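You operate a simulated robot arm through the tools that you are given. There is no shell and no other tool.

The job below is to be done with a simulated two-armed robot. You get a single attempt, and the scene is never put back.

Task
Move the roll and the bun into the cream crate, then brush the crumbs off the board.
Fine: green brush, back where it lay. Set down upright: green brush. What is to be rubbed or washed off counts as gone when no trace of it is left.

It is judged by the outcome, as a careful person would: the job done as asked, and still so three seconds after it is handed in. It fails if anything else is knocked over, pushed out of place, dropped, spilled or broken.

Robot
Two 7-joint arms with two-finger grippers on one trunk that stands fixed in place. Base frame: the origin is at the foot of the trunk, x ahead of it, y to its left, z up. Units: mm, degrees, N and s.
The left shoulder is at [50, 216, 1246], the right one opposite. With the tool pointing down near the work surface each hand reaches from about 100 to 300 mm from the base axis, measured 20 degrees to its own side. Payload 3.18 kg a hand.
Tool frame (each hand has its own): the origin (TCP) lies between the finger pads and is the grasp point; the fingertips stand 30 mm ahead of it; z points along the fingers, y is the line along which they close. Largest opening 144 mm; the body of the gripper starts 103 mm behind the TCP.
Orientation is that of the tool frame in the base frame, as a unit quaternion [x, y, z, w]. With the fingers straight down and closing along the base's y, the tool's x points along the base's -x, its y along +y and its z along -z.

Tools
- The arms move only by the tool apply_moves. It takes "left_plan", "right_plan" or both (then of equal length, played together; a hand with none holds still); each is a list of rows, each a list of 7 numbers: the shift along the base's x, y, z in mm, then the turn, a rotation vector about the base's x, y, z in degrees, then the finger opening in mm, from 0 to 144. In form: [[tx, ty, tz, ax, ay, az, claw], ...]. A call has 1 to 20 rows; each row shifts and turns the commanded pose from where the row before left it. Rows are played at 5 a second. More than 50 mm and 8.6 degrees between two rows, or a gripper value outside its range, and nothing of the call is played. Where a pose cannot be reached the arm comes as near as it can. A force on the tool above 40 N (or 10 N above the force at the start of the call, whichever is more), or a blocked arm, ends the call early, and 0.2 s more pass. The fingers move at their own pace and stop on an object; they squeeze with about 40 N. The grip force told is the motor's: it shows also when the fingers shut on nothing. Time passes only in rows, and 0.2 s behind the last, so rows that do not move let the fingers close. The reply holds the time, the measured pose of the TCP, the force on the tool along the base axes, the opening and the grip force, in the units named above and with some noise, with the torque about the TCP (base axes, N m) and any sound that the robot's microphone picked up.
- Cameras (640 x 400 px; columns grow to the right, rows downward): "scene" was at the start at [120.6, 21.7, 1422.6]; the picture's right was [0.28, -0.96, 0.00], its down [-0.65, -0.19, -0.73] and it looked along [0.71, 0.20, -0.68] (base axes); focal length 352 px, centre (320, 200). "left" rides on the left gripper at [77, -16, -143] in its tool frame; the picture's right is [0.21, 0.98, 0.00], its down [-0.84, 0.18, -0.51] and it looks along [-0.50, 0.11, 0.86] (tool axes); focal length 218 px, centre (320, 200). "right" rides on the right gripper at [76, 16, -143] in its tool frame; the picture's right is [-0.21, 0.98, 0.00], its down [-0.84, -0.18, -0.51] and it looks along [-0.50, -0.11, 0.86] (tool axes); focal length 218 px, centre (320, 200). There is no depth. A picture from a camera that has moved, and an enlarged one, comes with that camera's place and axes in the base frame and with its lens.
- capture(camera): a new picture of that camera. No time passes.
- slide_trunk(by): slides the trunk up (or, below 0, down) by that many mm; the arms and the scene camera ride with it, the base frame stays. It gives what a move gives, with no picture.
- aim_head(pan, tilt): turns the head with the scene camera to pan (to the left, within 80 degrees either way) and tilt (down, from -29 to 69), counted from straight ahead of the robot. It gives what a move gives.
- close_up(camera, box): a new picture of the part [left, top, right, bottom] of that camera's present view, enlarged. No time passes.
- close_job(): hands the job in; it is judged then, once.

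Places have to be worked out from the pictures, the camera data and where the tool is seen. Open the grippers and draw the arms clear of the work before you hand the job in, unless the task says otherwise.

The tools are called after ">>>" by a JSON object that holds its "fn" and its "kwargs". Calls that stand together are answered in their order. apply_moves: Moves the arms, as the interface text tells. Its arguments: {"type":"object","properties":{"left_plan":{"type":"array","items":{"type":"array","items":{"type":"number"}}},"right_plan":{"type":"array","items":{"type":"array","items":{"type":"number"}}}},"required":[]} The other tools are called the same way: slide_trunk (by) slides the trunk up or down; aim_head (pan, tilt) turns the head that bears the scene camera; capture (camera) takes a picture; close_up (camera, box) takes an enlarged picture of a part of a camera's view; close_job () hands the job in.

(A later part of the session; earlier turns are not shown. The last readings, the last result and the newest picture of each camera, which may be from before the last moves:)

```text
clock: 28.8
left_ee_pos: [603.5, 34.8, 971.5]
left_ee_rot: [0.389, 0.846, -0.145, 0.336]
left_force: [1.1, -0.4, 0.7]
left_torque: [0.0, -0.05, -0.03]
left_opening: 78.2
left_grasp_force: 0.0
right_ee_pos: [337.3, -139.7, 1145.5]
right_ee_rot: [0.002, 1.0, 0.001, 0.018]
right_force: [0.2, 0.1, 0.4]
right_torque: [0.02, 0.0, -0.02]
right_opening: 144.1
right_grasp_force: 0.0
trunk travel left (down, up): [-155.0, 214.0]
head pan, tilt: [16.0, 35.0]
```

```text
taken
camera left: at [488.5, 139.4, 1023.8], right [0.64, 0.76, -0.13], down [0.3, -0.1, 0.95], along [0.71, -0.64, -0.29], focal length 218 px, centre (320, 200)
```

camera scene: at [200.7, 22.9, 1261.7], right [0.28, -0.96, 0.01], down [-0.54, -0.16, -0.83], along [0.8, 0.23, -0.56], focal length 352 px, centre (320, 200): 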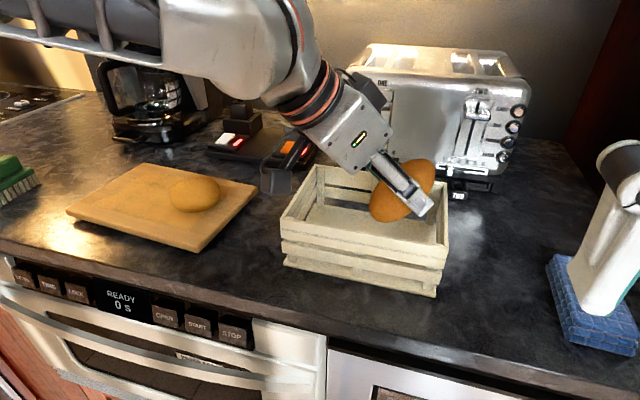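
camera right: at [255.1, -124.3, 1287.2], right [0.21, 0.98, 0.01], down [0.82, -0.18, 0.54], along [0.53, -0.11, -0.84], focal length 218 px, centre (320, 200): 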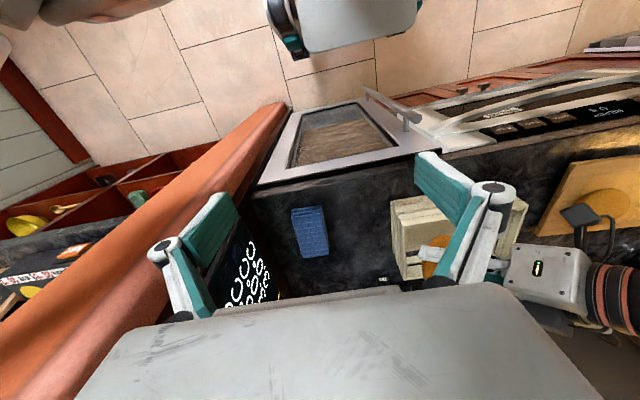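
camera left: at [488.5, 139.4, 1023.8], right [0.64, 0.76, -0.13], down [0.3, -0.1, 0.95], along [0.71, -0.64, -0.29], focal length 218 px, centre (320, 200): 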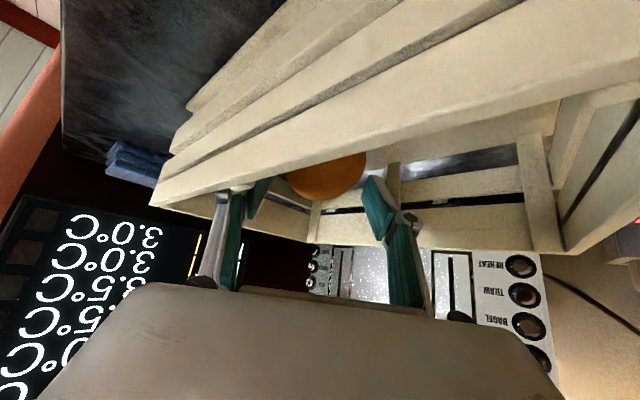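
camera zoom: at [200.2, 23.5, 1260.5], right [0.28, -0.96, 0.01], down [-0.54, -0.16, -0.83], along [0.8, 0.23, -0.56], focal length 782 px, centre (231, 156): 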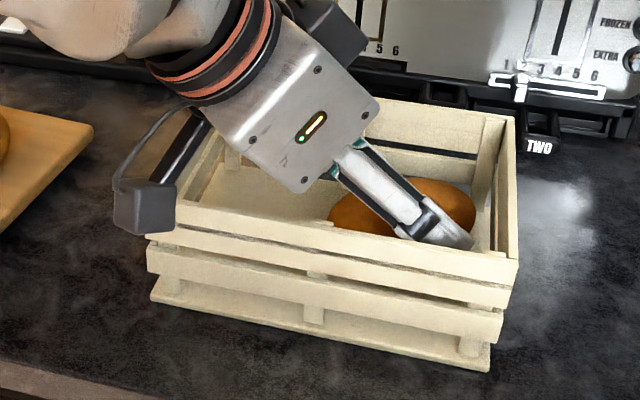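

The roll has settled flat in the crate. I'll raise the hand straight up, which keeps the fingers straddling it, and then check.

>>> {"fn": "apply_moves", "kwargs": {"left_plan": [[0, 0, 15, 0, 0, 0, 78], [0, 0, 25, 0, 0, 0, 78], [0, 5, 30, 0, 0, 0, 78], [0, 15, 30, 0, 0, 0, 78], [0, 15, 30, 0, 0, 0, 90], [0, 0, 0, 0, 0, 0, 100]]}}

>>> {"fn": "capture", "kwargs": {"camera": "scene"}}

>>> {"fn": "close_up", "kwargs": {"camera": "scene", "box": [250, 150, 470, 310]}}

>>> {"fn": "close_up", "kwargs": {"camera": "scene", "box": [50, 130, 280, 270]}}

```text
clock: 30.2
left_ee_pos: [600.4, 69.9, 1101.5]
left_ee_rot: [0.389, 0.845, -0.146, 0.337]
left_force: [0.3, 0.3, -0.5]
left_torque: [0.02, -0.02, 0.0]
left_opening: 100.0
left_grasp_force: 0.1
right_ee_pos: [338.4, -140.0, 1145.6]
right_ee_rot: [0.002, 1.0, 0.002, 0.018]
right_force: [-0.4, 0.1, -1.2]
right_torque: [0.0, -0.03, 0.01]
right_opening: 144.0
right_grasp_force: 0.0
trunk travel left (down, up): [-155.0, 214.0]
head pan, tilt: [16.0, 35.0]
```

```text
taken
camera scene: at [199.9, 23.5, 1260.6], right [0.28, -0.96, 0.01], down [-0.53, -0.16, -0.83], along [0.8, 0.23, -0.56], focal length 352 px, centre (320, 200)
```

scene: 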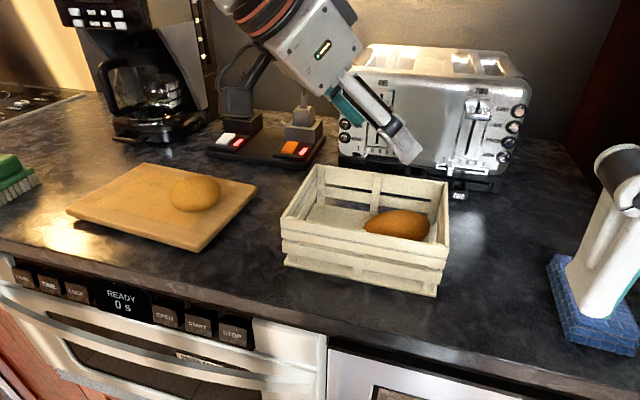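

```text
2.50 times, centred on (360, 230) of scene
camera zoom: at [199.9, 23.5, 1260.6], right [0.28, -0.96, 0.01], down [-0.53, -0.16, -0.83], along [0.8, 0.23, -0.56], focal length 880 px, centre (220, 125)
```

zoom: 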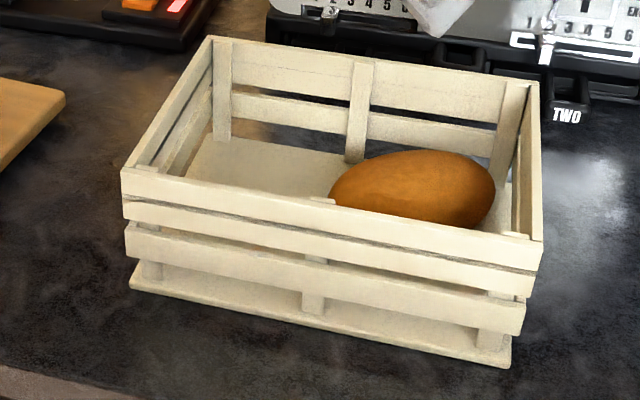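

```text
2.78 times, centred on (165, 200) of scene
camera zoom: at [199.9, 23.5, 1260.6], right [0.28, -0.96, 0.01], down [-0.53, -0.16, -0.83], along [0.8, 0.23, -0.56], focal length 980 px, centre (751, 200)
```

zoom: 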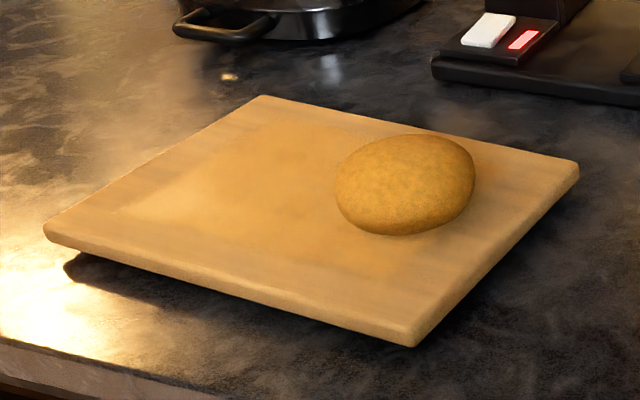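

The roll lies at about (612, 28) and leaves room for the bun at y ≈ 113. I'll yaw the tilted tool so its closing axis runs along x and go back above the bun. That way it can be grasped and placed at the same orientation.

>>> {"fn": "apply_moves", "kwargs": {"left_plan": [[0, 30, 0, 0, 0, -8.2, 100], [0, 34, 0, 0, 0, -8.2, 110], [0, 34, 0, 0, 0, -8.2, 110], [0, 34, 0, 0, 0, -8.2, 110], [0, 34, 0, 0, 0, -8.2, 110], [0, 34, 0, 0, 0, 0, 110], [0, 34, 0, 0, 0, 0, 110], [0, 34, 0, 0, 0, 0, 110], [0, 10, 0, 0, 0, 0, 110], [0, 0, 0, 0, 0, 0, 110]]}}

>>> {"fn": "capture", "kwargs": {"camera": "scene"}}

>>> {"fn": "capture", "kwargs": {"camera": "left"}}

```text
clock: 32.4
left_ee_pos: [601.7, 281.8, 1101.0]
left_ee_rot: [0.662, 0.658, -0.245, 0.263]
left_force: [-0.1, -0.2, 0.3]
left_torque: [0.01, 0.01, -0.02]
left_opening: 110.2
left_grasp_force: 0.0
left hand out of reach, approached as far as the arm can: row 7, 8, 9
right_ee_pos: [336.9, -140.1, 1146.5]
right_ee_rot: [0.002, 1.0, 0.0, 0.016]
right_force: [-0.1, -0.7, -0.1]
right_torque: [0.02, 0.02, -0.01]
right_opening: 144.0
right_grasp_force: 0.1
trunk travel left (down, up): [-155.0, 214.0]
head pan, tilt: [16.0, 35.0]
```

```text
taken
camera scene: at [199.7, 23.6, 1260.6], right [0.28, -0.96, 0.01], down [-0.53, -0.16, -0.83], along [0.8, 0.23, -0.56], focal length 352 px, centre (320, 200)
```

scene: 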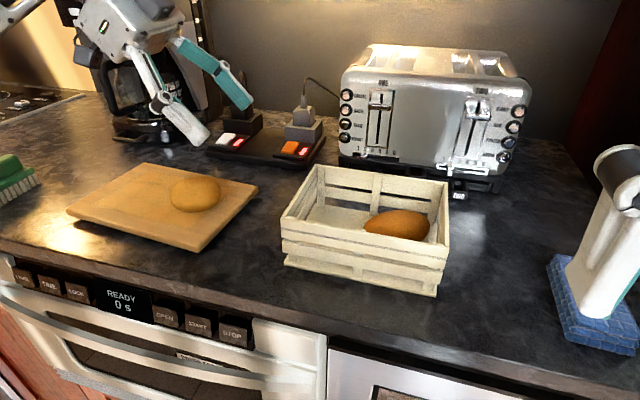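

```text
taken
camera left: at [580.8, 434.5, 1154.3], right [0.98, 0.16, -0.11], down [0.16, -0.28, 0.95], along [0.12, -0.95, -0.3], focal length 218 px, centre (320, 200)
```

left: 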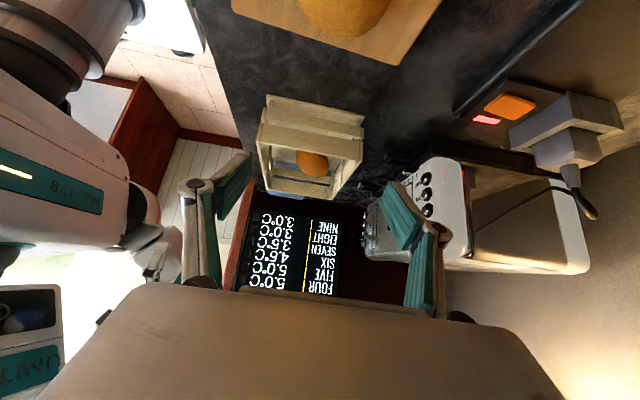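

The hand stalls at y 282 with this much tilt and yaw. I'll reduce the tilt by 16° and try again for y 344.

>>> {"fn": "apply_moves", "kwargs": {"left_plan": [[0, 10, 0, 8, 0, 0, 110], [0, 20, 0, 8, 0, 0, 110], [-2, 20, -10, 0, 0, 0, 110], [-2, 15, -10, 0, 0, 0, 110], [0, 0, 0, 0, 0, 0, 110]]}}

```text
clock: 33.6
left_ee_pos: [606.3, 349.1, 1074.8]
left_ee_rot: [0.69, 0.687, -0.153, 0.168]
left_force: [-0.3, 0.6, 0.2]
left_torque: [0.0, -0.02, -0.02]
left_opening: 110.3
left_grasp_force: 0.1
left hand out of reach, approached as far as the arm can: row 2, 3
right_ee_pos: [337.3, -139.9, 1146.4]
right_ee_rot: [0.002, 1.0, 0.001, 0.016]
right_force: [-0.4, 0.3, 0.7]
right_torque: [-0.01, 0.03, 0.02]
right_opening: 144.2
right_grasp_force: 0.1
trunk travel left (down, up): [-155.0, 214.0]
head pan, tilt: [16.0, 35.0]
```

Now at (606, 349, 1075) with a 26° tilt. I'll check the alignment with the bun.

>>> {"fn": "capture", "kwargs": {"camera": "left"}}

>>> {"fn": "close_up", "kwargs": {"camera": "scene", "box": [40, 50, 280, 260]}}

```text
taken
camera left: at [586.3, 481.2, 1168.7], right [0.98, 0.19, -0.07], down [0.16, -0.53, 0.83], along [0.12, -0.83, -0.55], focal length 218 px, centre (320, 200)
```

left: 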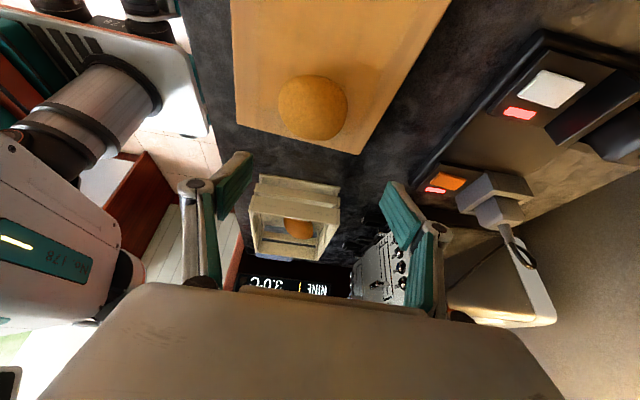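

```text
1.90 times, centred on (160, 155) of scene
camera zoom: at [199.6, 23.7, 1260.6], right [0.28, -0.96, 0.01], down [-0.53, -0.16, -0.83], along [0.8, 0.23, -0.56], focal length 670 px, centre (625, 286)
```

zoom: 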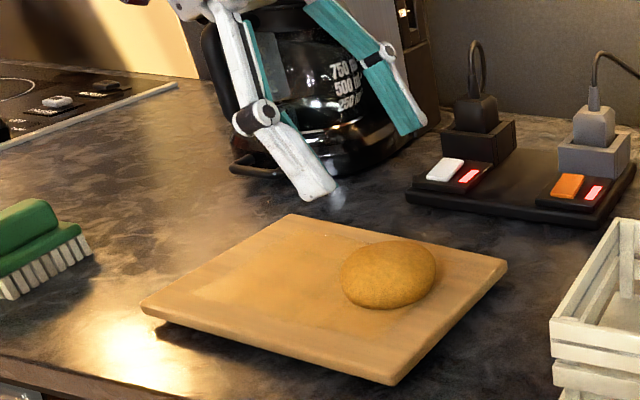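

Both views put the bun at about (594, 339). I'll descend to straddle it along x, aiming the fingertip pads at its equator.

>>> {"fn": "apply_moves", "kwargs": {"left_plan": [[-6, -2, -20, 0, 0, 0, 110], [-6, -2, -25, 0, 0, 0, 110], [0, 0, -25, 0, 0, 0, 110], [0, 0, -18, 0, 0, 0, 110], [0, 0, -10, 0, 0, 0, 110], [0, 0, 0, 0, 0, 0, 110]]}}

>>> {"fn": "capture", "kwargs": {"camera": "left"}}

>>> {"fn": "close_up", "kwargs": {"camera": "scene", "box": [40, 80, 280, 260]}}

```text
clock: 35.0
left_ee_pos: [595.7, 345.3, 976.5]
left_ee_rot: [0.691, 0.687, -0.153, 0.167]
left_force: [0.0, -0.3, -0.2]
left_torque: [0.01, -0.02, 0.01]
left_opening: 110.0
left_grasp_force: 0.0
right_ee_pos: [336.8, -140.2, 1145.8]
right_ee_rot: [0.001, 1.0, 0.001, 0.017]
right_force: [-0.3, -0.3, -0.6]
right_torque: [0.03, 0.01, 0.02]
right_opening: 144.3
right_grasp_force: 0.0
trunk travel left (down, up): [-155.0, 214.0]
head pan, tilt: [16.0, 35.0]
```

```text
taken
camera left: at [576.1, 476.8, 1071.0], right [0.98, 0.19, -0.07], down [0.16, -0.53, 0.83], along [0.12, -0.83, -0.55], focal length 218 px, centre (320, 200)
```

left: 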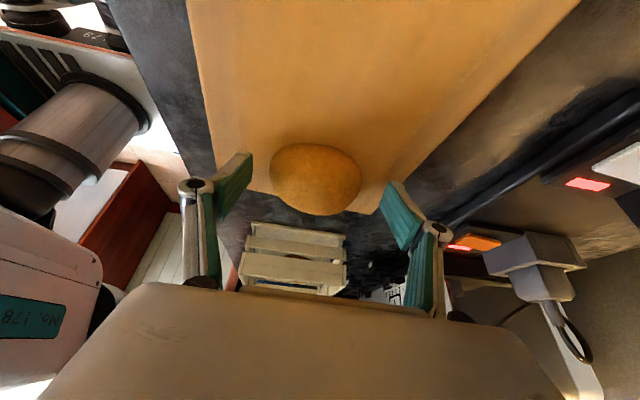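

```text
2.22 times, centred on (160, 170) of scene
camera zoom: at [199.5, 23.7, 1260.6], right [0.28, -0.96, 0.01], down [-0.53, -0.16, -0.83], along [0.8, 0.23, -0.56], focal length 782 px, centre (676, 267)
```

zoom: 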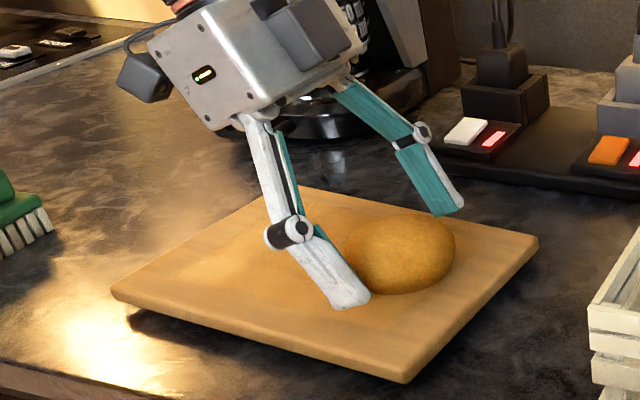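

The fingertips line up on either side of the bun. I'll go down the last 7 mm and close.

>>> {"fn": "apply_moves", "kwargs": {"left_plan": [[0, -3, -7, 0, 0, 0, 110], [0, 0, 0, 0, 0, 0, 85], [0, 0, 0, 0, 0, 0, 65], [0, 0, 0, 0, 0, 0, 50], [0, 0, 0, 0, 0, 0, 50], [0, 0, 0, 0, 0, 0, 50]]}}

>>> {"fn": "close_up", "kwargs": {"camera": "scene", "box": [40, 80, 280, 260]}}

```text
clock: 36.5
left_ee_pos: [597.9, 339.4, 973.9]
left_ee_rot: [0.689, 0.686, -0.156, 0.173]
left_force: [-3.8, 1.5, 26.0]
left_torque: [0.05, 0.99, -0.07]
left_opening: 72.5
left_grasp_force: 39.8
right_ee_pos: [338.7, -139.7, 1146.0]
right_ee_rot: [0.002, 1.0, 0.001, 0.018]
right_force: [-0.1, -0.6, -0.3]
right_torque: [0.01, -0.02, 0.01]
right_opening: 143.8
right_grasp_force: 0.0
trunk travel left (down, up): [-155.0, 214.0]
head pan, tilt: [16.0, 35.0]
stopped in row 6 (left hand): the force on the tool passed its limit at 40 N (the readings are from after the stop); the commanded pose is now the measured one
```

```text
2.22 times, centred on (160, 170) of scene
camera zoom: at [200.7, 24.1, 1259.6], right [0.28, -0.96, 0.01], down [-0.53, -0.16, -0.83], along [0.8, 0.23, -0.56], focal length 782 px, centre (676, 267)
```

zoom: 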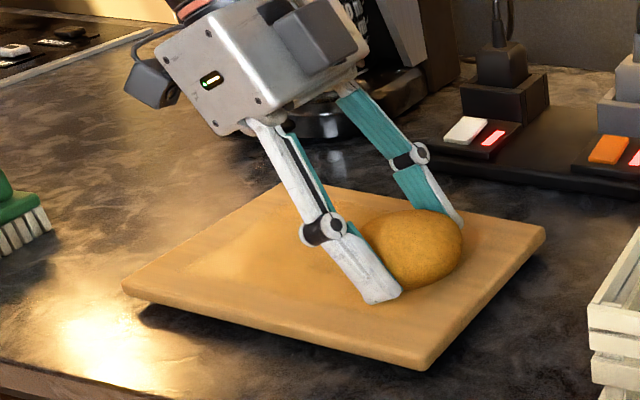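

The bun is held at 72 mm, but a fingertip pressed on the board (26 N up) and seems to have shifted it about a centimetre. I'll lift straight up now and then measure the board.

>>> {"fn": "apply_moves", "kwargs": {"left_plan": [[0, 0, 6, 0, 0, 0, 50], [0, 0, 20, 0, 0, 0, 50], [0, 0, 30, 0, 0, 0, 50], [0, 0, 30, 0, 0, 0, 50], [0, 0, 20, 0, 0, 0, 50], [0, 0, 0, 0, 0, 0, 50]]}}

>>> {"fn": "capture", "kwargs": {"camera": "scene"}}

>>> {"fn": "close_up", "kwargs": {"camera": "scene", "box": [50, 130, 280, 270]}}

```text
clock: 37.9
left_ee_pos: [593.7, 341.8, 1076.0]
left_ee_rot: [0.69, 0.687, -0.153, 0.169]
left_force: [-0.6, -0.2, -0.1]
left_torque: [-0.02, 0.04, -0.02]
left_opening: 72.4
left_grasp_force: 39.7
right_ee_pos: [336.7, -141.4, 1145.5]
right_ee_rot: [0.002, 1.0, 0.001, 0.017]
right_force: [0.4, 0.5, 0.4]
right_torque: [0.0, 0.02, -0.02]
right_opening: 143.9
right_grasp_force: 0.0
trunk travel left (down, up): [-155.0, 214.0]
head pan, tilt: [16.0, 35.0]
```

```text
taken
camera scene: at [200.2, 23.8, 1260.2], right [0.28, -0.96, 0.01], down [-0.53, -0.16, -0.83], along [0.8, 0.23, -0.56], focal length 352 px, centre (320, 200)
```

scene: 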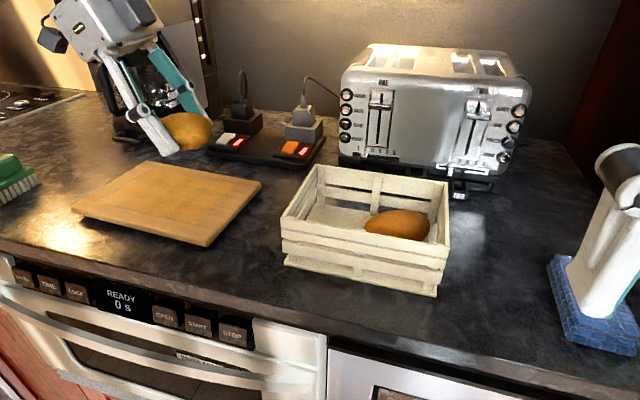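

```text
2.78 times, centred on (165, 200) of scene
camera zoom: at [200.2, 23.8, 1260.2], right [0.28, -0.96, 0.01], down [-0.53, -0.16, -0.83], along [0.8, 0.23, -0.56], focal length 980 px, centre (751, 200)
```

zoom: 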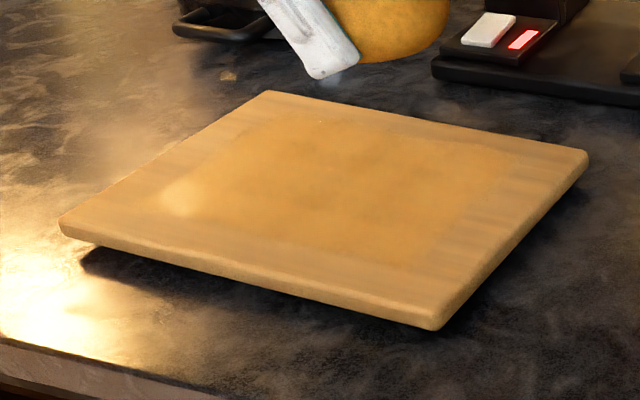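

The board moved about 11 mm in +x, with about 1.4° of rotation; I'll nudge that back later. The bun is held, so I'll carry it at this orientation toward the left half of the crate.

>>> {"fn": "apply_moves", "kwargs": {"left_plan": [[1, -15, 5, 0, 0, 0, 50], [1, -28, 0, 0, 0, 0, 50], [1, -28, 0, 0, 0, 0, 50], [1, -28, 0, 0, 0, 0, 50], [1, -28, 0, 0, 0, 0, 50], [1, -28, 0, 0, 0, 0, 50], [1, -28, 0, 0, 0, 0, 50], [1, -24, 0, 0, 0, 0, 50], [1, -13, 0, 0, 0, 0, 50], [0, 0, 0, 0, 0, 0, 50]]}}

>>> {"fn": "capture", "kwargs": {"camera": "scene"}}

>>> {"fn": "capture", "kwargs": {"camera": "left"}}

```text
clock: 40.1
left_ee_pos: [603.8, 121.3, 1082.8]
left_ee_rot: [0.689, 0.687, -0.154, 0.171]
left_force: [0.1, 0.9, -0.4]
left_torque: [0.0, -0.05, 0.02]
left_opening: 72.4
left_grasp_force: 39.9
right_ee_pos: [337.9, -139.9, 1146.4]
right_ee_rot: [0.002, 1.0, 0.001, 0.018]
right_force: [0.4, 0.2, 0.0]
right_torque: [0.0, -0.01, 0.04]
right_opening: 144.2
right_grasp_force: 0.1
trunk travel left (down, up): [-155.0, 214.0]
head pan, tilt: [16.0, 35.0]
```

```text
taken
camera scene: at [200.4, 23.6, 1260.4], right [0.28, -0.96, 0.01], down [-0.54, -0.16, -0.83], along [0.8, 0.23, -0.56], focal length 352 px, centre (320, 200)
```

scene: 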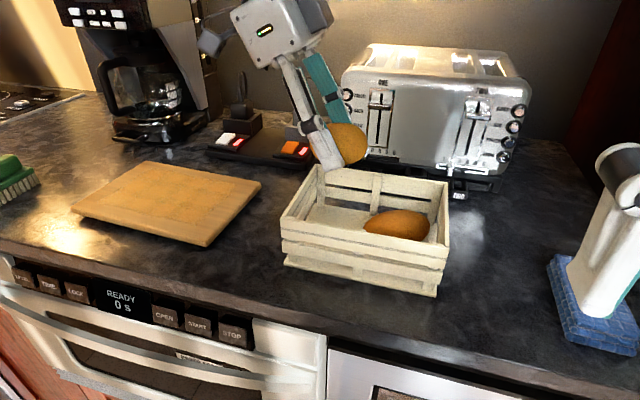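

```text
taken
camera left: at [584.0, 253.0, 1176.6], right [0.98, 0.19, -0.07], down [0.16, -0.53, 0.83], along [0.12, -0.83, -0.55], focal length 218 px, centre (320, 200)
```

left: 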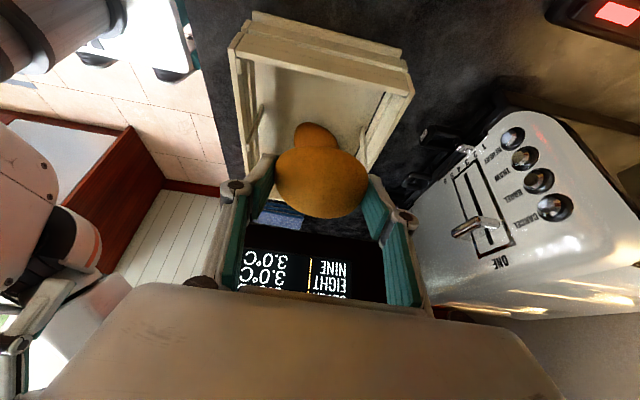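

The bun is over the crate's left half with the fingers clear of both long walls. I'll lower it in.

>>> {"fn": "apply_moves", "kwargs": {"left_plan": [[0, 0, -25, 0, 0, 0, 50], [0, 0, -25, 0, 0, 0, 50], [0, 0, -20, 0, 0, 0, 50], [0, 0, -15, 0, 0, 0, 50], [0, 0, -6, 0, 0, 0, 50], [0, 0, 0, 0, 0, 0, 50]]}}

>>> {"fn": "close_up", "kwargs": {"camera": "scene", "box": [230, 110, 470, 310]}}

>>> {"fn": "capture", "kwargs": {"camera": "left"}}

```text
clock: 41.5
left_ee_pos: [606.6, 120.8, 991.7]
left_ee_rot: [0.69, 0.687, -0.153, 0.17]
left_force: [0.2, 1.3, -0.6]
left_torque: [0.01, 0.0, 0.01]
left_opening: 72.5
left_grasp_force: 39.8
right_ee_pos: [337.9, -140.7, 1147.1]
right_ee_rot: [0.002, 1.0, 0.001, 0.018]
right_force: [0.6, 0.5, -0.2]
right_torque: [-0.01, -0.06, 0.01]
right_opening: 144.0
right_grasp_force: 0.1
trunk travel left (down, up): [-155.0, 214.0]
head pan, tilt: [16.0, 35.0]
```

```text
2.00 times, centred on (350, 210) of scene
camera zoom: at [200.5, 23.5, 1260.4], right [0.28, -0.96, 0.01], down [-0.54, -0.16, -0.83], along [0.8, 0.23, -0.56], focal length 704 px, centre (260, 180)
```

zoom: 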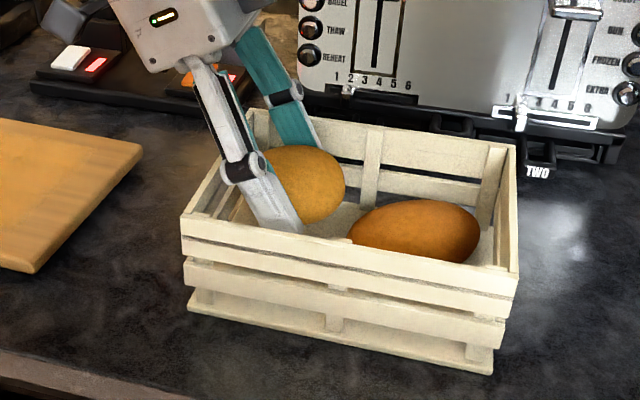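

```text
taken
camera left: at [585.3, 252.9, 1085.4], right [0.98, 0.19, -0.07], down [0.16, -0.53, 0.83], along [0.12, -0.83, -0.55], focal length 218 px, centre (320, 200)
```

left: 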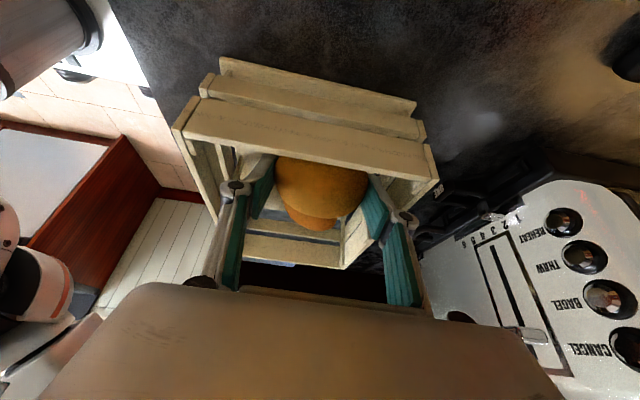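

The fit is good on both sides. I'll lower slowly to contact.

>>> {"fn": "apply_moves", "kwargs": {"left_plan": [[0, 0, -6, 0, 0, 0, 50], [0, 0, -6, 0, 0, 0, 50], [0, 0, 0, 0, 0, 0, 50]]}}

```text
clock: 42.3
left_ee_pos: [606.7, 121.2, 981.5]
left_ee_rot: [0.69, 0.687, -0.153, 0.17]
left_force: [-0.1, -0.4, -0.8]
left_torque: [0.01, -0.03, 0.0]
left_opening: 72.4
left_grasp_force: 39.8
right_ee_pos: [338.0, -140.9, 1145.7]
right_ee_rot: [0.001, 1.0, 0.001, 0.018]
right_force: [0.8, 0.0, 0.3]
right_torque: [-0.01, 0.01, -0.04]
right_opening: 143.8
right_grasp_force: 0.0
trunk travel left (down, up): [-155.0, 214.0]
head pan, tilt: [16.0, 35.0]
```

No contact yet, so I'll continue down in smaller steps.

>>> {"fn": "apply_moves", "kwargs": {"left_plan": [[0, 0, -4, 0, 0, 0, 50], [0, 0, -4, 0, 0, 0, 50], [0, 0, 0, 0, 0, 0, 50]]}}

```text
clock: 43.1
left_ee_pos: [605.5, 122.3, 969.7]
left_ee_rot: [0.69, 0.687, -0.153, 0.17]
left_force: [0.3, 0.1, -0.6]
left_torque: [0.01, 0.0, 0.01]
left_opening: 72.5
left_grasp_force: 40.1
right_ee_pos: [338.5, -140.3, 1146.2]
right_ee_rot: [0.002, 1.0, 0.001, 0.018]
right_force: [0.5, -0.2, 0.7]
right_torque: [-0.02, 0.0, -0.01]
right_opening: 143.9
right_grasp_force: 0.2
trunk travel left (down, up): [-155.0, 214.0]
head pan, tilt: [16.0, 35.0]
```

>>> {"fn": "apply_moves", "kwargs": {"left_plan": [[0, 0, -3, 0, 0, 0, 50], [0, 0, -3, 0, 0, 0, 50], [0, 0, 0, 0, 0, 0, 50]]}}

>>> {"fn": "close_up", "kwargs": {"camera": "scene", "box": [230, 110, 470, 310]}}

```text
clock: 43.9
left_ee_pos: [606.6, 120.4, 965.4]
left_ee_rot: [0.69, 0.687, -0.154, 0.17]
left_force: [-0.3, -0.6, 0.5]
left_torque: [0.01, -0.01, 0.0]
left_opening: 72.3
left_grasp_force: 40.3
right_ee_pos: [338.2, -141.2, 1146.1]
right_ee_rot: [0.001, 1.0, 0.0, 0.019]
right_force: [-0.4, 0.1, 0.1]
right_torque: [0.01, -0.01, -0.02]
right_opening: 144.3
right_grasp_force: 0.1
trunk travel left (down, up): [-155.0, 214.0]
head pan, tilt: [16.0, 35.0]
```

```text
2.00 times, centred on (350, 210) of scene
camera zoom: at [200.7, 23.4, 1260.4], right [0.28, -0.96, 0.01], down [-0.54, -0.16, -0.83], along [0.8, 0.23, -0.56], focal length 704 px, centre (260, 180)
```

zoom: 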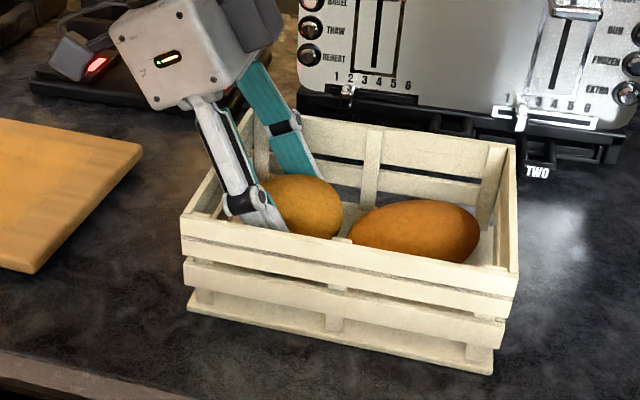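

The bun sits low in the crate with only a few mm to the floor. I'll open slightly to release it.

>>> {"fn": "apply_moves", "kwargs": {"left_plan": [[0, 0, -3, 0, 0, 0, 50], [0, 0, 0, 0, 0, 0, 74], [0, 0, 0, 0, 0, 0, 80], [0, 0, 0, 0, 0, 0, 86], [0, 0, 0, 0, 0, 0, 86]]}}

>>> {"fn": "close_up", "kwargs": {"camera": "scene", "box": [230, 110, 470, 310]}}

```text
clock: 45.1
left_ee_pos: [607.1, 120.1, 962.5]
left_ee_rot: [0.69, 0.687, -0.154, 0.17]
left_force: [-0.5, 0.6, -1.2]
left_torque: [0.03, 0.0, -0.03]
left_opening: 85.6
left_grasp_force: 0.0
right_ee_pos: [338.3, -141.3, 1145.9]
right_ee_rot: [0.001, 1.0, 0.001, 0.018]
right_force: [-0.7, 0.7, 0.3]
right_torque: [-0.04, -0.02, 0.02]
right_opening: 143.9
right_grasp_force: 0.0
trunk travel left (down, up): [-155.0, 214.0]
head pan, tilt: [16.0, 35.0]
```

```text
2.00 times, centred on (350, 210) of scene
camera zoom: at [200.7, 23.4, 1260.4], right [0.28, -0.96, 0.01], down [-0.54, -0.16, -0.83], along [0.8, 0.23, -0.56], focal length 704 px, centre (260, 180)
```

zoom: 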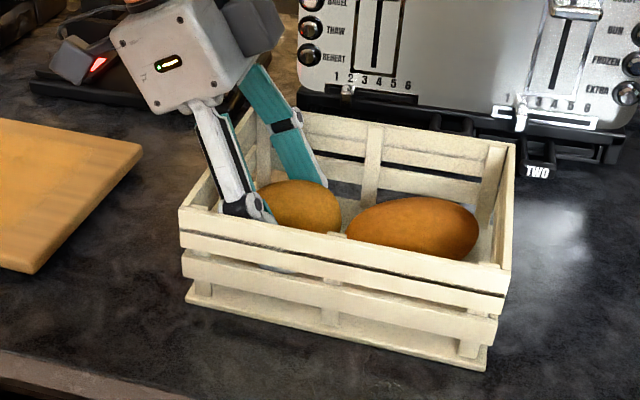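

The bun is released. The crate may have shifted a few mm when the near finger's knuckle brushed its wall, so I'll ease the opening and lift straight out.

>>> {"fn": "apply_moves", "kwargs": {"left_plan": [[2, 0, 4, 0, 0, 0, 82], [0, 0, 15, 0, 0, 0, 82], [0, 0, 25, 0, 0, 0, 82], [0, 5, 30, 0, 0, 0, 82], [0, 10, 30, 0, 0, 0, 82], [0, 10, 20, 0, 0, 0, 82], [0, 0, 0, 0, 0, 0, 82]]}}

>>> {"fn": "capture", "kwargs": {"camera": "scene"}}

>>> {"fn": "close_up", "kwargs": {"camera": "scene", "box": [250, 150, 470, 310]}}

>>> {"fn": "close_up", "kwargs": {"camera": "scene", "box": [50, 130, 280, 270]}}

```text
clock: 46.7
left_ee_pos: [605.2, 145.9, 1088.0]
left_ee_rot: [0.69, 0.687, -0.154, 0.17]
left_force: [-0.8, 0.5, 0.1]
left_torque: [-0.01, 0.0, -0.01]
left_opening: 81.7
left_grasp_force: 0.1
right_ee_pos: [338.0, -139.6, 1146.2]
right_ee_rot: [0.002, 1.0, 0.002, 0.018]
right_force: [0.1, -0.2, -0.9]
right_torque: [0.02, 0.01, -0.02]
right_opening: 144.2
right_grasp_force: 0.1
trunk travel left (down, up): [-155.0, 214.0]
head pan, tilt: [16.0, 35.0]
```

```text
taken
camera scene: at [200.8, 23.4, 1260.4], right [0.28, -0.96, 0.01], down [-0.54, -0.16, -0.83], along [0.8, 0.23, -0.56], focal length 352 px, centre (320, 200)
```

scene: 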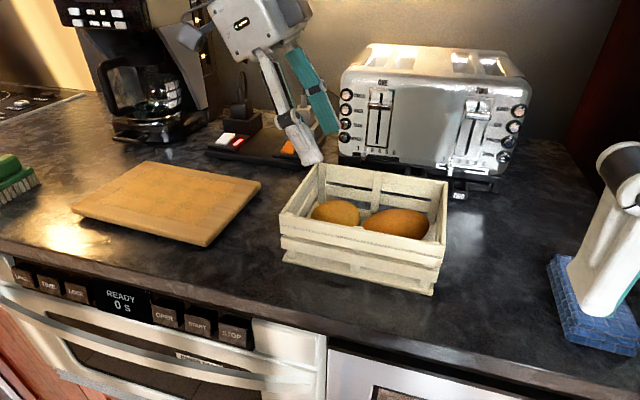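

```text
2.50 times, centred on (360, 230) of scene
camera zoom: at [200.8, 23.4, 1260.4], right [0.28, -0.96, 0.01], down [-0.54, -0.16, -0.83], along [0.8, 0.23, -0.56], focal length 880 px, centre (220, 125)
```

zoom: 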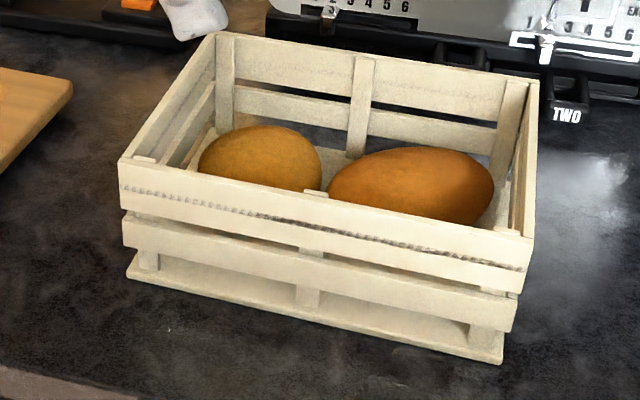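

```text
2.78 times, centred on (165, 200) of scene
camera zoom: at [200.8, 23.4, 1260.4], right [0.28, -0.96, 0.01], down [-0.54, -0.16, -0.83], along [0.8, 0.23, -0.56], focal length 980 px, centre (751, 200)
```

zoom: 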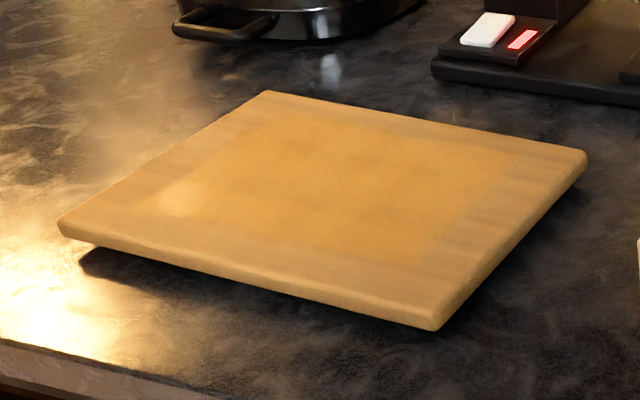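

Both breads are in the crate. The crumb patch is clear now: an orange film over about x 553–678, y 310–500 of the board. I'll bring the hand upright again and back over the board on the way to the brush.

>>> {"fn": "apply_moves", "kwargs": {"left_plan": [[0, 25, 12, 8.5, 0, 0, 90], [0, 25, 12, 8.5, 0, 0, 90], [0, 25, 12, 8.5, 0, 0, 90], [-3, 18, 0, 0, 0, 8.2, 90], [-3, 18, 0, 0, 0, 8.2, 90], [-3, 18, 0, 0, 0, 8.2, 90], [-3, 18, 0, 0, 0, 8.2, 90], [-3, 18, 0, 0, 0, 8.2, 90], [-3, 18, 0, 0, 0, 8.2, 90], [-3, 18, 0, 0, 0, 8.2, 90], [-3, 18, 0, 0, 0, 8.2, 90], [-3, 18, 0, 0, 0, 8.2, 90], [-3, 18, 0, 0, 0, 8.2, 90], [-3, 18, 0, 0, 0, 8.2, 90], [0, 0, 0, 0, 0, 0, 90]]}}

>>> {"fn": "capture", "kwargs": {"camera": "left"}}

>>> {"fn": "aim_head", "kwargs": {"pan": 35, "tilt": 35}}

>>> {"fn": "capture", "kwargs": {"camera": "scene"}}

```text
clock: 49.9
left_ee_pos: [577.7, 432.0, 1112.3]
left_ee_rot: [-0.003, 0.999, 0.001, 0.045]
left_force: [0.4, -0.2, -0.2]
left_torque: [-0.01, 0.02, -0.04]
left_opening: 90.3
left_grasp_force: 0.1
left hand out of reach, approached as far as the arm can: row 2, 3
right_ee_pos: [338.3, -140.7, 1146.0]
right_ee_rot: [0.002, 1.0, 0.001, 0.018]
right_force: [-0.2, -0.5, 0.1]
right_torque: [-0.02, -0.01, -0.01]
right_opening: 143.8
right_grasp_force: 0.0
trunk travel left (down, up): [-155.0, 214.0]
head pan, tilt: [16.0, 35.0]
```

```text
taken
camera left: at [487.4, 416.8, 1248.0], right [-0.21, 0.98, -0.02], down [0.79, 0.18, 0.58], along [0.57, 0.11, -0.81], focal length 218 px, centre (320, 200)
```

left: 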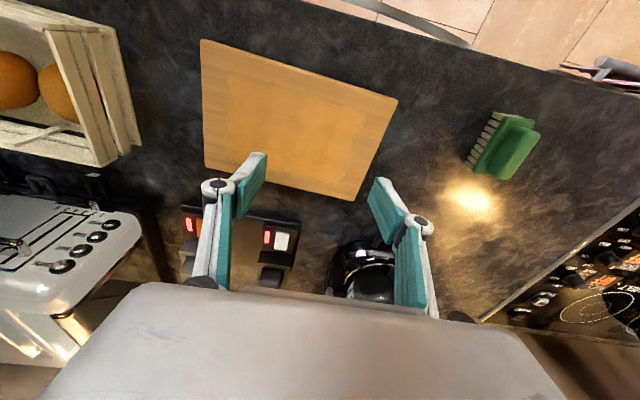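

```text
clock: 50.7
left_ee_pos: [577.5, 433.3, 1112.3]
left_ee_rot: [-0.002, 0.999, 0.001, 0.044]
left_force: [0.1, 0.3, -0.2]
left_torque: [-0.03, -0.01, -0.01]
left_opening: 89.7
left_grasp_force: 0.0
right_ee_pos: [337.6, -140.3, 1145.1]
right_ee_rot: [0.002, 1.0, 0.001, 0.019]
right_force: [-0.4, 0.1, 0.1]
right_torque: [0.01, 0.0, 0.01]
right_opening: 144.0
right_grasp_force: 0.1
trunk travel left (down, up): [-155.0, 214.0]
head pan, tilt: [35.0, 35.0]
```

```text
taken
camera scene: at [188.4, 49.5, 1260.1], right [0.57, -0.82, 0.01], down [-0.45, -0.33, -0.83], along [0.68, 0.47, -0.56], focal length 352 px, centre (320, 200)
```

scene: 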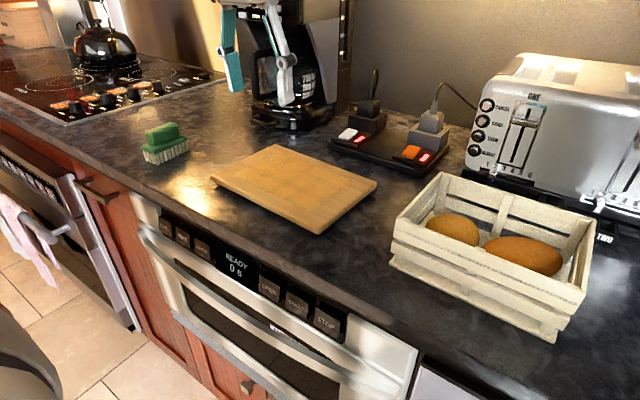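

The left hand is upright at (578, 432). I'll take close views of the brush from both cameras to fix its position.

>>> {"fn": "close_up", "kwargs": {"camera": "scene", "box": [120, 105, 210, 175]}}

>>> {"fn": "close_up", "kwargs": {"camera": "left", "box": [440, 90, 560, 200]}}

```text
5.71 times, centred on (165, 140) of scene
camera zoom: at [188.4, 49.5, 1260.1], right [0.57, -0.82, 0.01], down [-0.45, -0.33, -0.83], along [0.68, 0.47, -0.56], focal length 2012 px, centre (1206, 543)
```

zoom: 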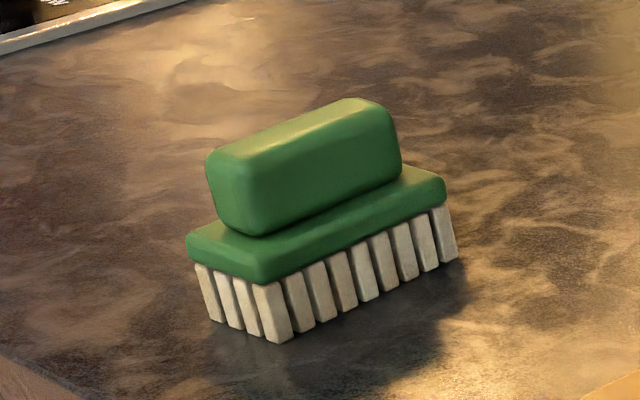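

```text
3.64 times, centred on (500, 145) of left
camera zoom: at [487.5, 416.7, 1247.9], right [-0.21, 0.98, -0.01], down [0.79, 0.18, 0.58], along [0.57, 0.11, -0.81], focal length 794 px, centre (-334, 400)
```

zoom: 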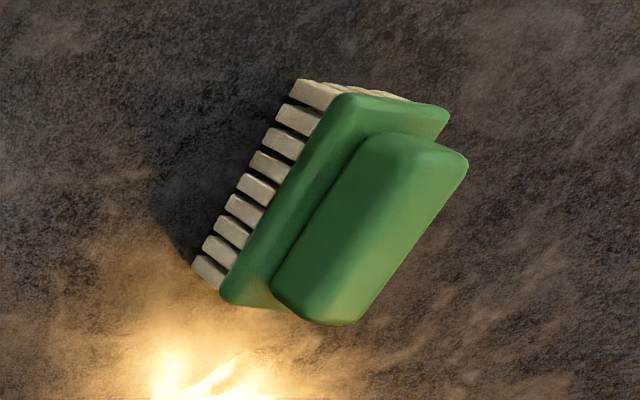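

Triangulating puts the brush handle's top centre at about (552, 690, 978), with its long axis about 4° off x. I'll move the left hand above it with a 4° yaw to match.

>>> {"fn": "apply_moves", "kwargs": {"left_plan": [[-3, 30, -3, 0, 0, 1, 90], [-3, 32, -3, 0, 0, 1, 90], [-3, 32, -3, 0, 0, 1, 90], [-3, 32, -3, 0, 0, 1, 90], [-3, 32, -3, 0, 0, 0, 90], [-3, 32, -3, 0, 0, 0, 80], [-3, 32, -3, 0, 0, 0, 70], [-3, 32, -3, 0, 0, 0, 70], [-1, 3, 0, 0, 0, 0, 70], [0, 0, 0, 0, 0, 0, 70]]}}

>>> {"fn": "capture", "kwargs": {"camera": "scene"}}

>>> {"fn": "capture", "kwargs": {"camera": "left"}}

```text
clock: 52.9
left_ee_pos: [554.1, 691.1, 1087.5]
left_ee_rot: [-0.037, 0.998, 0.002, 0.045]
left_force: [-0.3, 0.4, -0.9]
left_torque: [0.01, 0.01, -0.01]
left_opening: 70.0
left_grasp_force: 0.2
right_ee_pos: [338.2, -139.3, 1146.8]
right_ee_rot: [0.003, 1.0, 0.0, 0.019]
right_force: [-0.3, 0.1, 0.0]
right_torque: [-0.01, -0.01, -0.02]
right_opening: 144.3
right_grasp_force: 0.0
trunk travel left (down, up): [-155.0, 214.0]
head pan, tilt: [35.0, 35.0]
```

```text
taken
camera scene: at [188.4, 49.5, 1260.1], right [0.57, -0.82, 0.01], down [-0.45, -0.33, -0.83], along [0.68, 0.47, -0.56], focal length 352 px, centre (320, 200)
```

scene: 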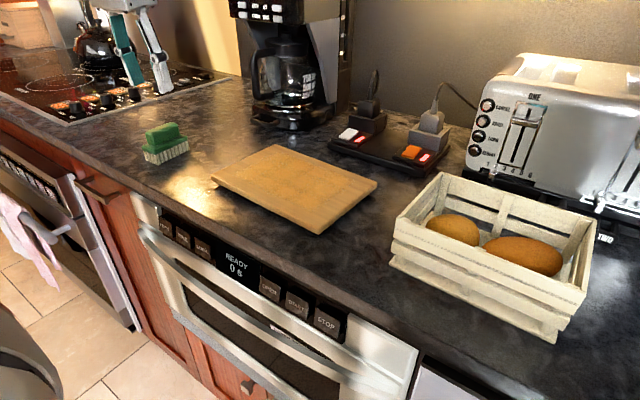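

```text
taken
camera left: at [464.5, 668.6, 1224.0], right [-0.28, 0.96, -0.02], down [0.78, 0.24, 0.58], along [0.56, 0.15, -0.81], focal length 218 px, centre (320, 200)
```

left: 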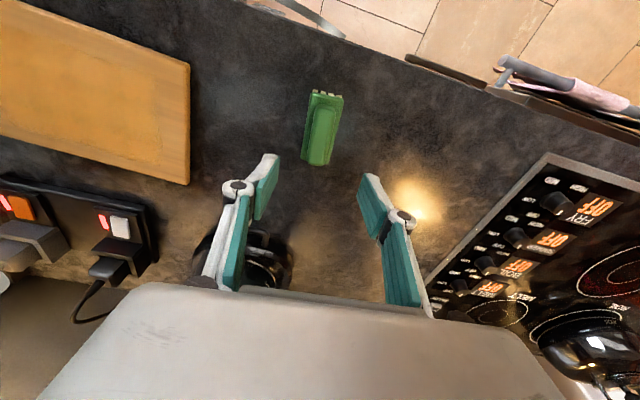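

The hand is above the brush with reach to spare. I'll zoom in from the hand camera to refine the centre and axis.

>>> {"fn": "close_up", "kwargs": {"camera": "left", "box": [270, 75, 370, 180]}}

>>> {"fn": "close_up", "kwargs": {"camera": "scene", "box": [120, 105, 210, 175]}}

```text
3.81 times, centred on (320, 128) of left
camera zoom: at [464.5, 668.6, 1224.0], right [-0.28, 0.96, -0.02], down [0.78, 0.24, 0.58], along [0.56, 0.15, -0.81], focal length 832 px, centre (320, 476)
```

zoom: 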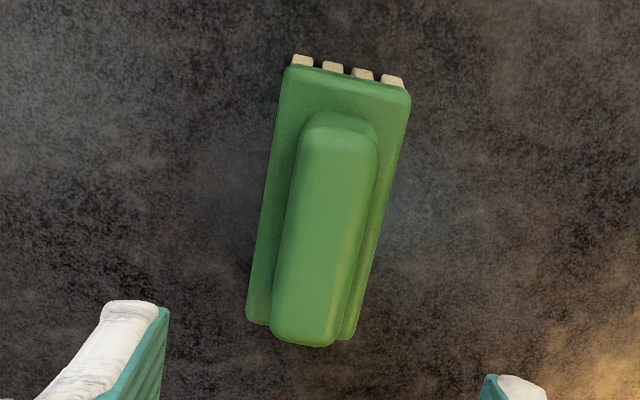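

```text
5.71 times, centred on (165, 140) of scene
camera zoom: at [188.4, 49.5, 1260.1], right [0.57, -0.82, 0.01], down [-0.45, -0.33, -0.83], along [0.68, 0.47, -0.56], focal length 2012 px, centre (1206, 543)
```

zoom: 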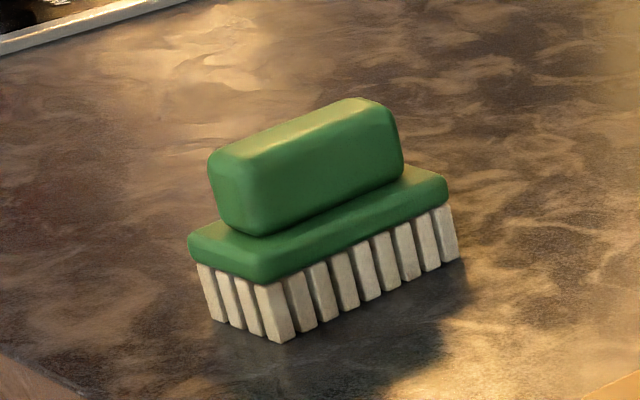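

The handle's centre is about (550, 689) at azimuth about 6°. I'll lower the open fingers around the handle to z 990, above the brush's base plate.

>>> {"fn": "apply_moves", "kwargs": {"left_plan": [[-3, -1, -25, 0, 0, 1.5, 70], [-2, -0.5, -25, 0, 0, 0, 70], [0, 0, -22, 0, 0, 0, 70], [0, 0, -16, 0, 0, 0, 70], [0, 0, -9, 0, 0, 0, 70], [0, 0, 0, 0, 0, 0, 70]]}}

>>> {"fn": "close_up", "kwargs": {"camera": "scene", "box": [100, 75, 220, 175]}}

>>> {"fn": "close_up", "kwargs": {"camera": "left", "box": [220, 90, 420, 240]}}

```text
clock: 54.3
left_ee_pos: [549.8, 689.2, 991.1]
left_ee_rot: [-0.049, 0.998, 0.002, 0.045]
left_force: [0.5, -0.3, -0.5]
left_torque: [-0.03, 0.02, -0.03]
left_opening: 69.8
left_grasp_force: 0.1
right_ee_pos: [338.7, -141.8, 1145.8]
right_ee_rot: [0.002, 1.0, 0.001, 0.019]
right_force: [0.2, 0.1, -0.6]
right_torque: [0.0, 0.0, 0.0]
right_opening: 143.7
right_grasp_force: 0.0
trunk travel left (down, up): [-155.0, 214.0]
head pan, tilt: [35.0, 35.0]
```

```text
4.00 times, centred on (160, 125) of scene
camera zoom: at [188.4, 49.5, 1260.1], right [0.57, -0.82, 0.01], down [-0.45, -0.33, -0.83], along [0.68, 0.47, -0.56], focal length 1408 px, centre (960, 500)
```

zoom: 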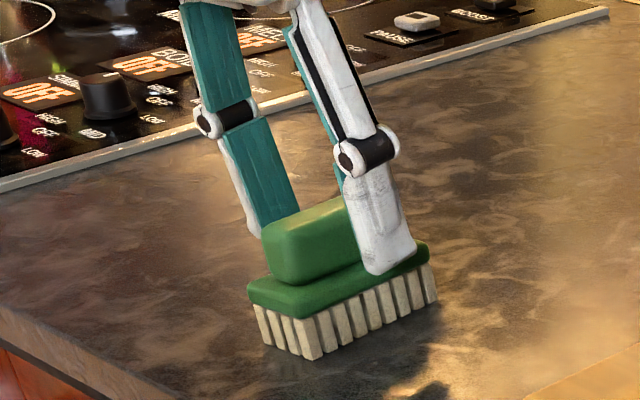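

```text
2.67 times, centred on (320, 165) of left
camera zoom: at [461.7, 664.1, 1126.5], right [-0.3, 0.95, -0.02], down [0.77, 0.26, 0.58], along [0.56, 0.16, -0.81], focal length 582 px, centre (320, 293)
```

zoom: 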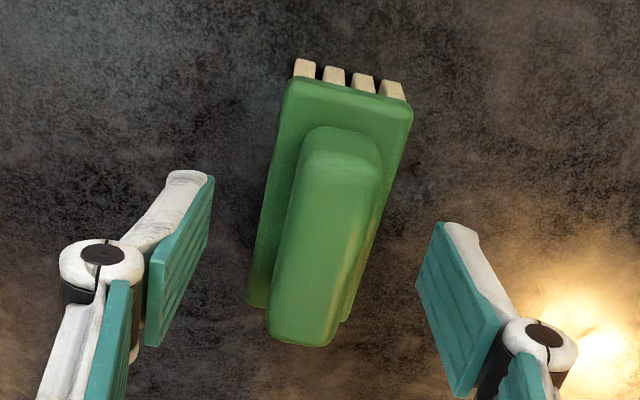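

The fingers are centred on the handle and above the base plate. I'll close them slowly.

>>> {"fn": "apply_moves", "kwargs": {"left_plan": [[0, 0, -2, 0, 0, 0, 55], [0, 0, 0, 0, 0, 0, 42], [0, 0, 0, 0, 0, 0, 32], [0, 0, 0, 0, 0, 0, 24], [0, 0, 0, 0, 0, 0, 14], [0, 0, 0, 0, 0, 0, 14]]}}

>>> {"fn": "close_up", "kwargs": {"camera": "scene", "box": [100, 75, 220, 175]}}

>>> {"fn": "close_up", "kwargs": {"camera": "left", "box": [220, 90, 420, 240]}}

```text
clock: 55.7
left_ee_pos: [550.3, 689.9, 987.8]
left_ee_rot: [-0.051, 0.998, 0.004, 0.044]
left_force: [-0.6, -0.2, 0.5]
left_torque: [-0.03, 0.0, -0.03]
left_opening: 22.6
left_grasp_force: 39.8
right_ee_pos: [337.8, -140.3, 1146.2]
right_ee_rot: [0.002, 1.0, 0.001, 0.019]
right_force: [-0.4, 0.5, -0.3]
right_torque: [0.03, 0.01, -0.01]
right_opening: 144.2
right_grasp_force: 0.1
trunk travel left (down, up): [-155.0, 214.0]
head pan, tilt: [35.0, 35.0]
```

```text
4.00 times, centred on (160, 125) of scene
camera zoom: at [188.5, 49.5, 1260.1], right [0.57, -0.82, 0.01], down [-0.45, -0.33, -0.83], along [0.68, 0.47, -0.56], focal length 1408 px, centre (960, 500)
```

zoom: 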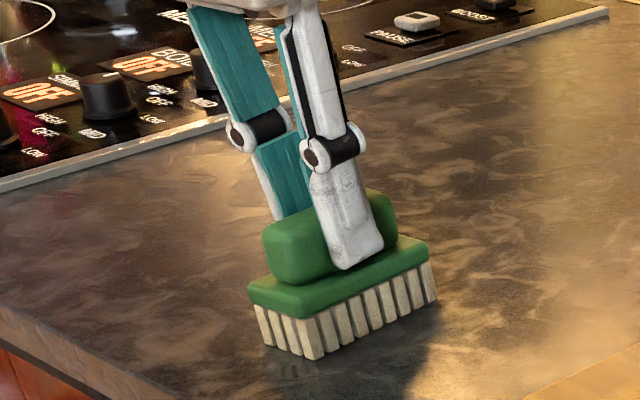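

```text
2.67 times, centred on (320, 165) of left
camera zoom: at [461.5, 664.2, 1124.5], right [-0.3, 0.95, -0.02], down [0.77, 0.26, 0.58], along [0.56, 0.16, -0.81], focal length 582 px, centre (320, 293)
```

zoom: 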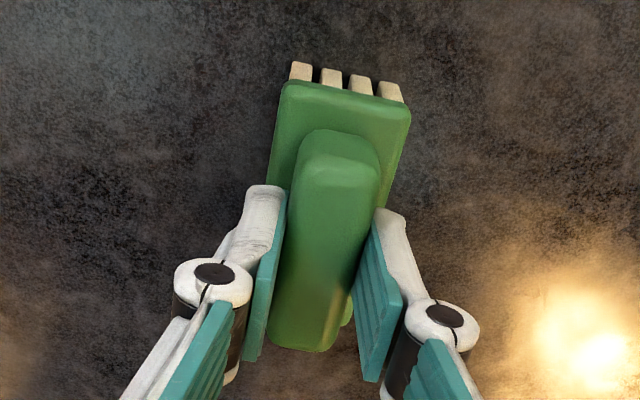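

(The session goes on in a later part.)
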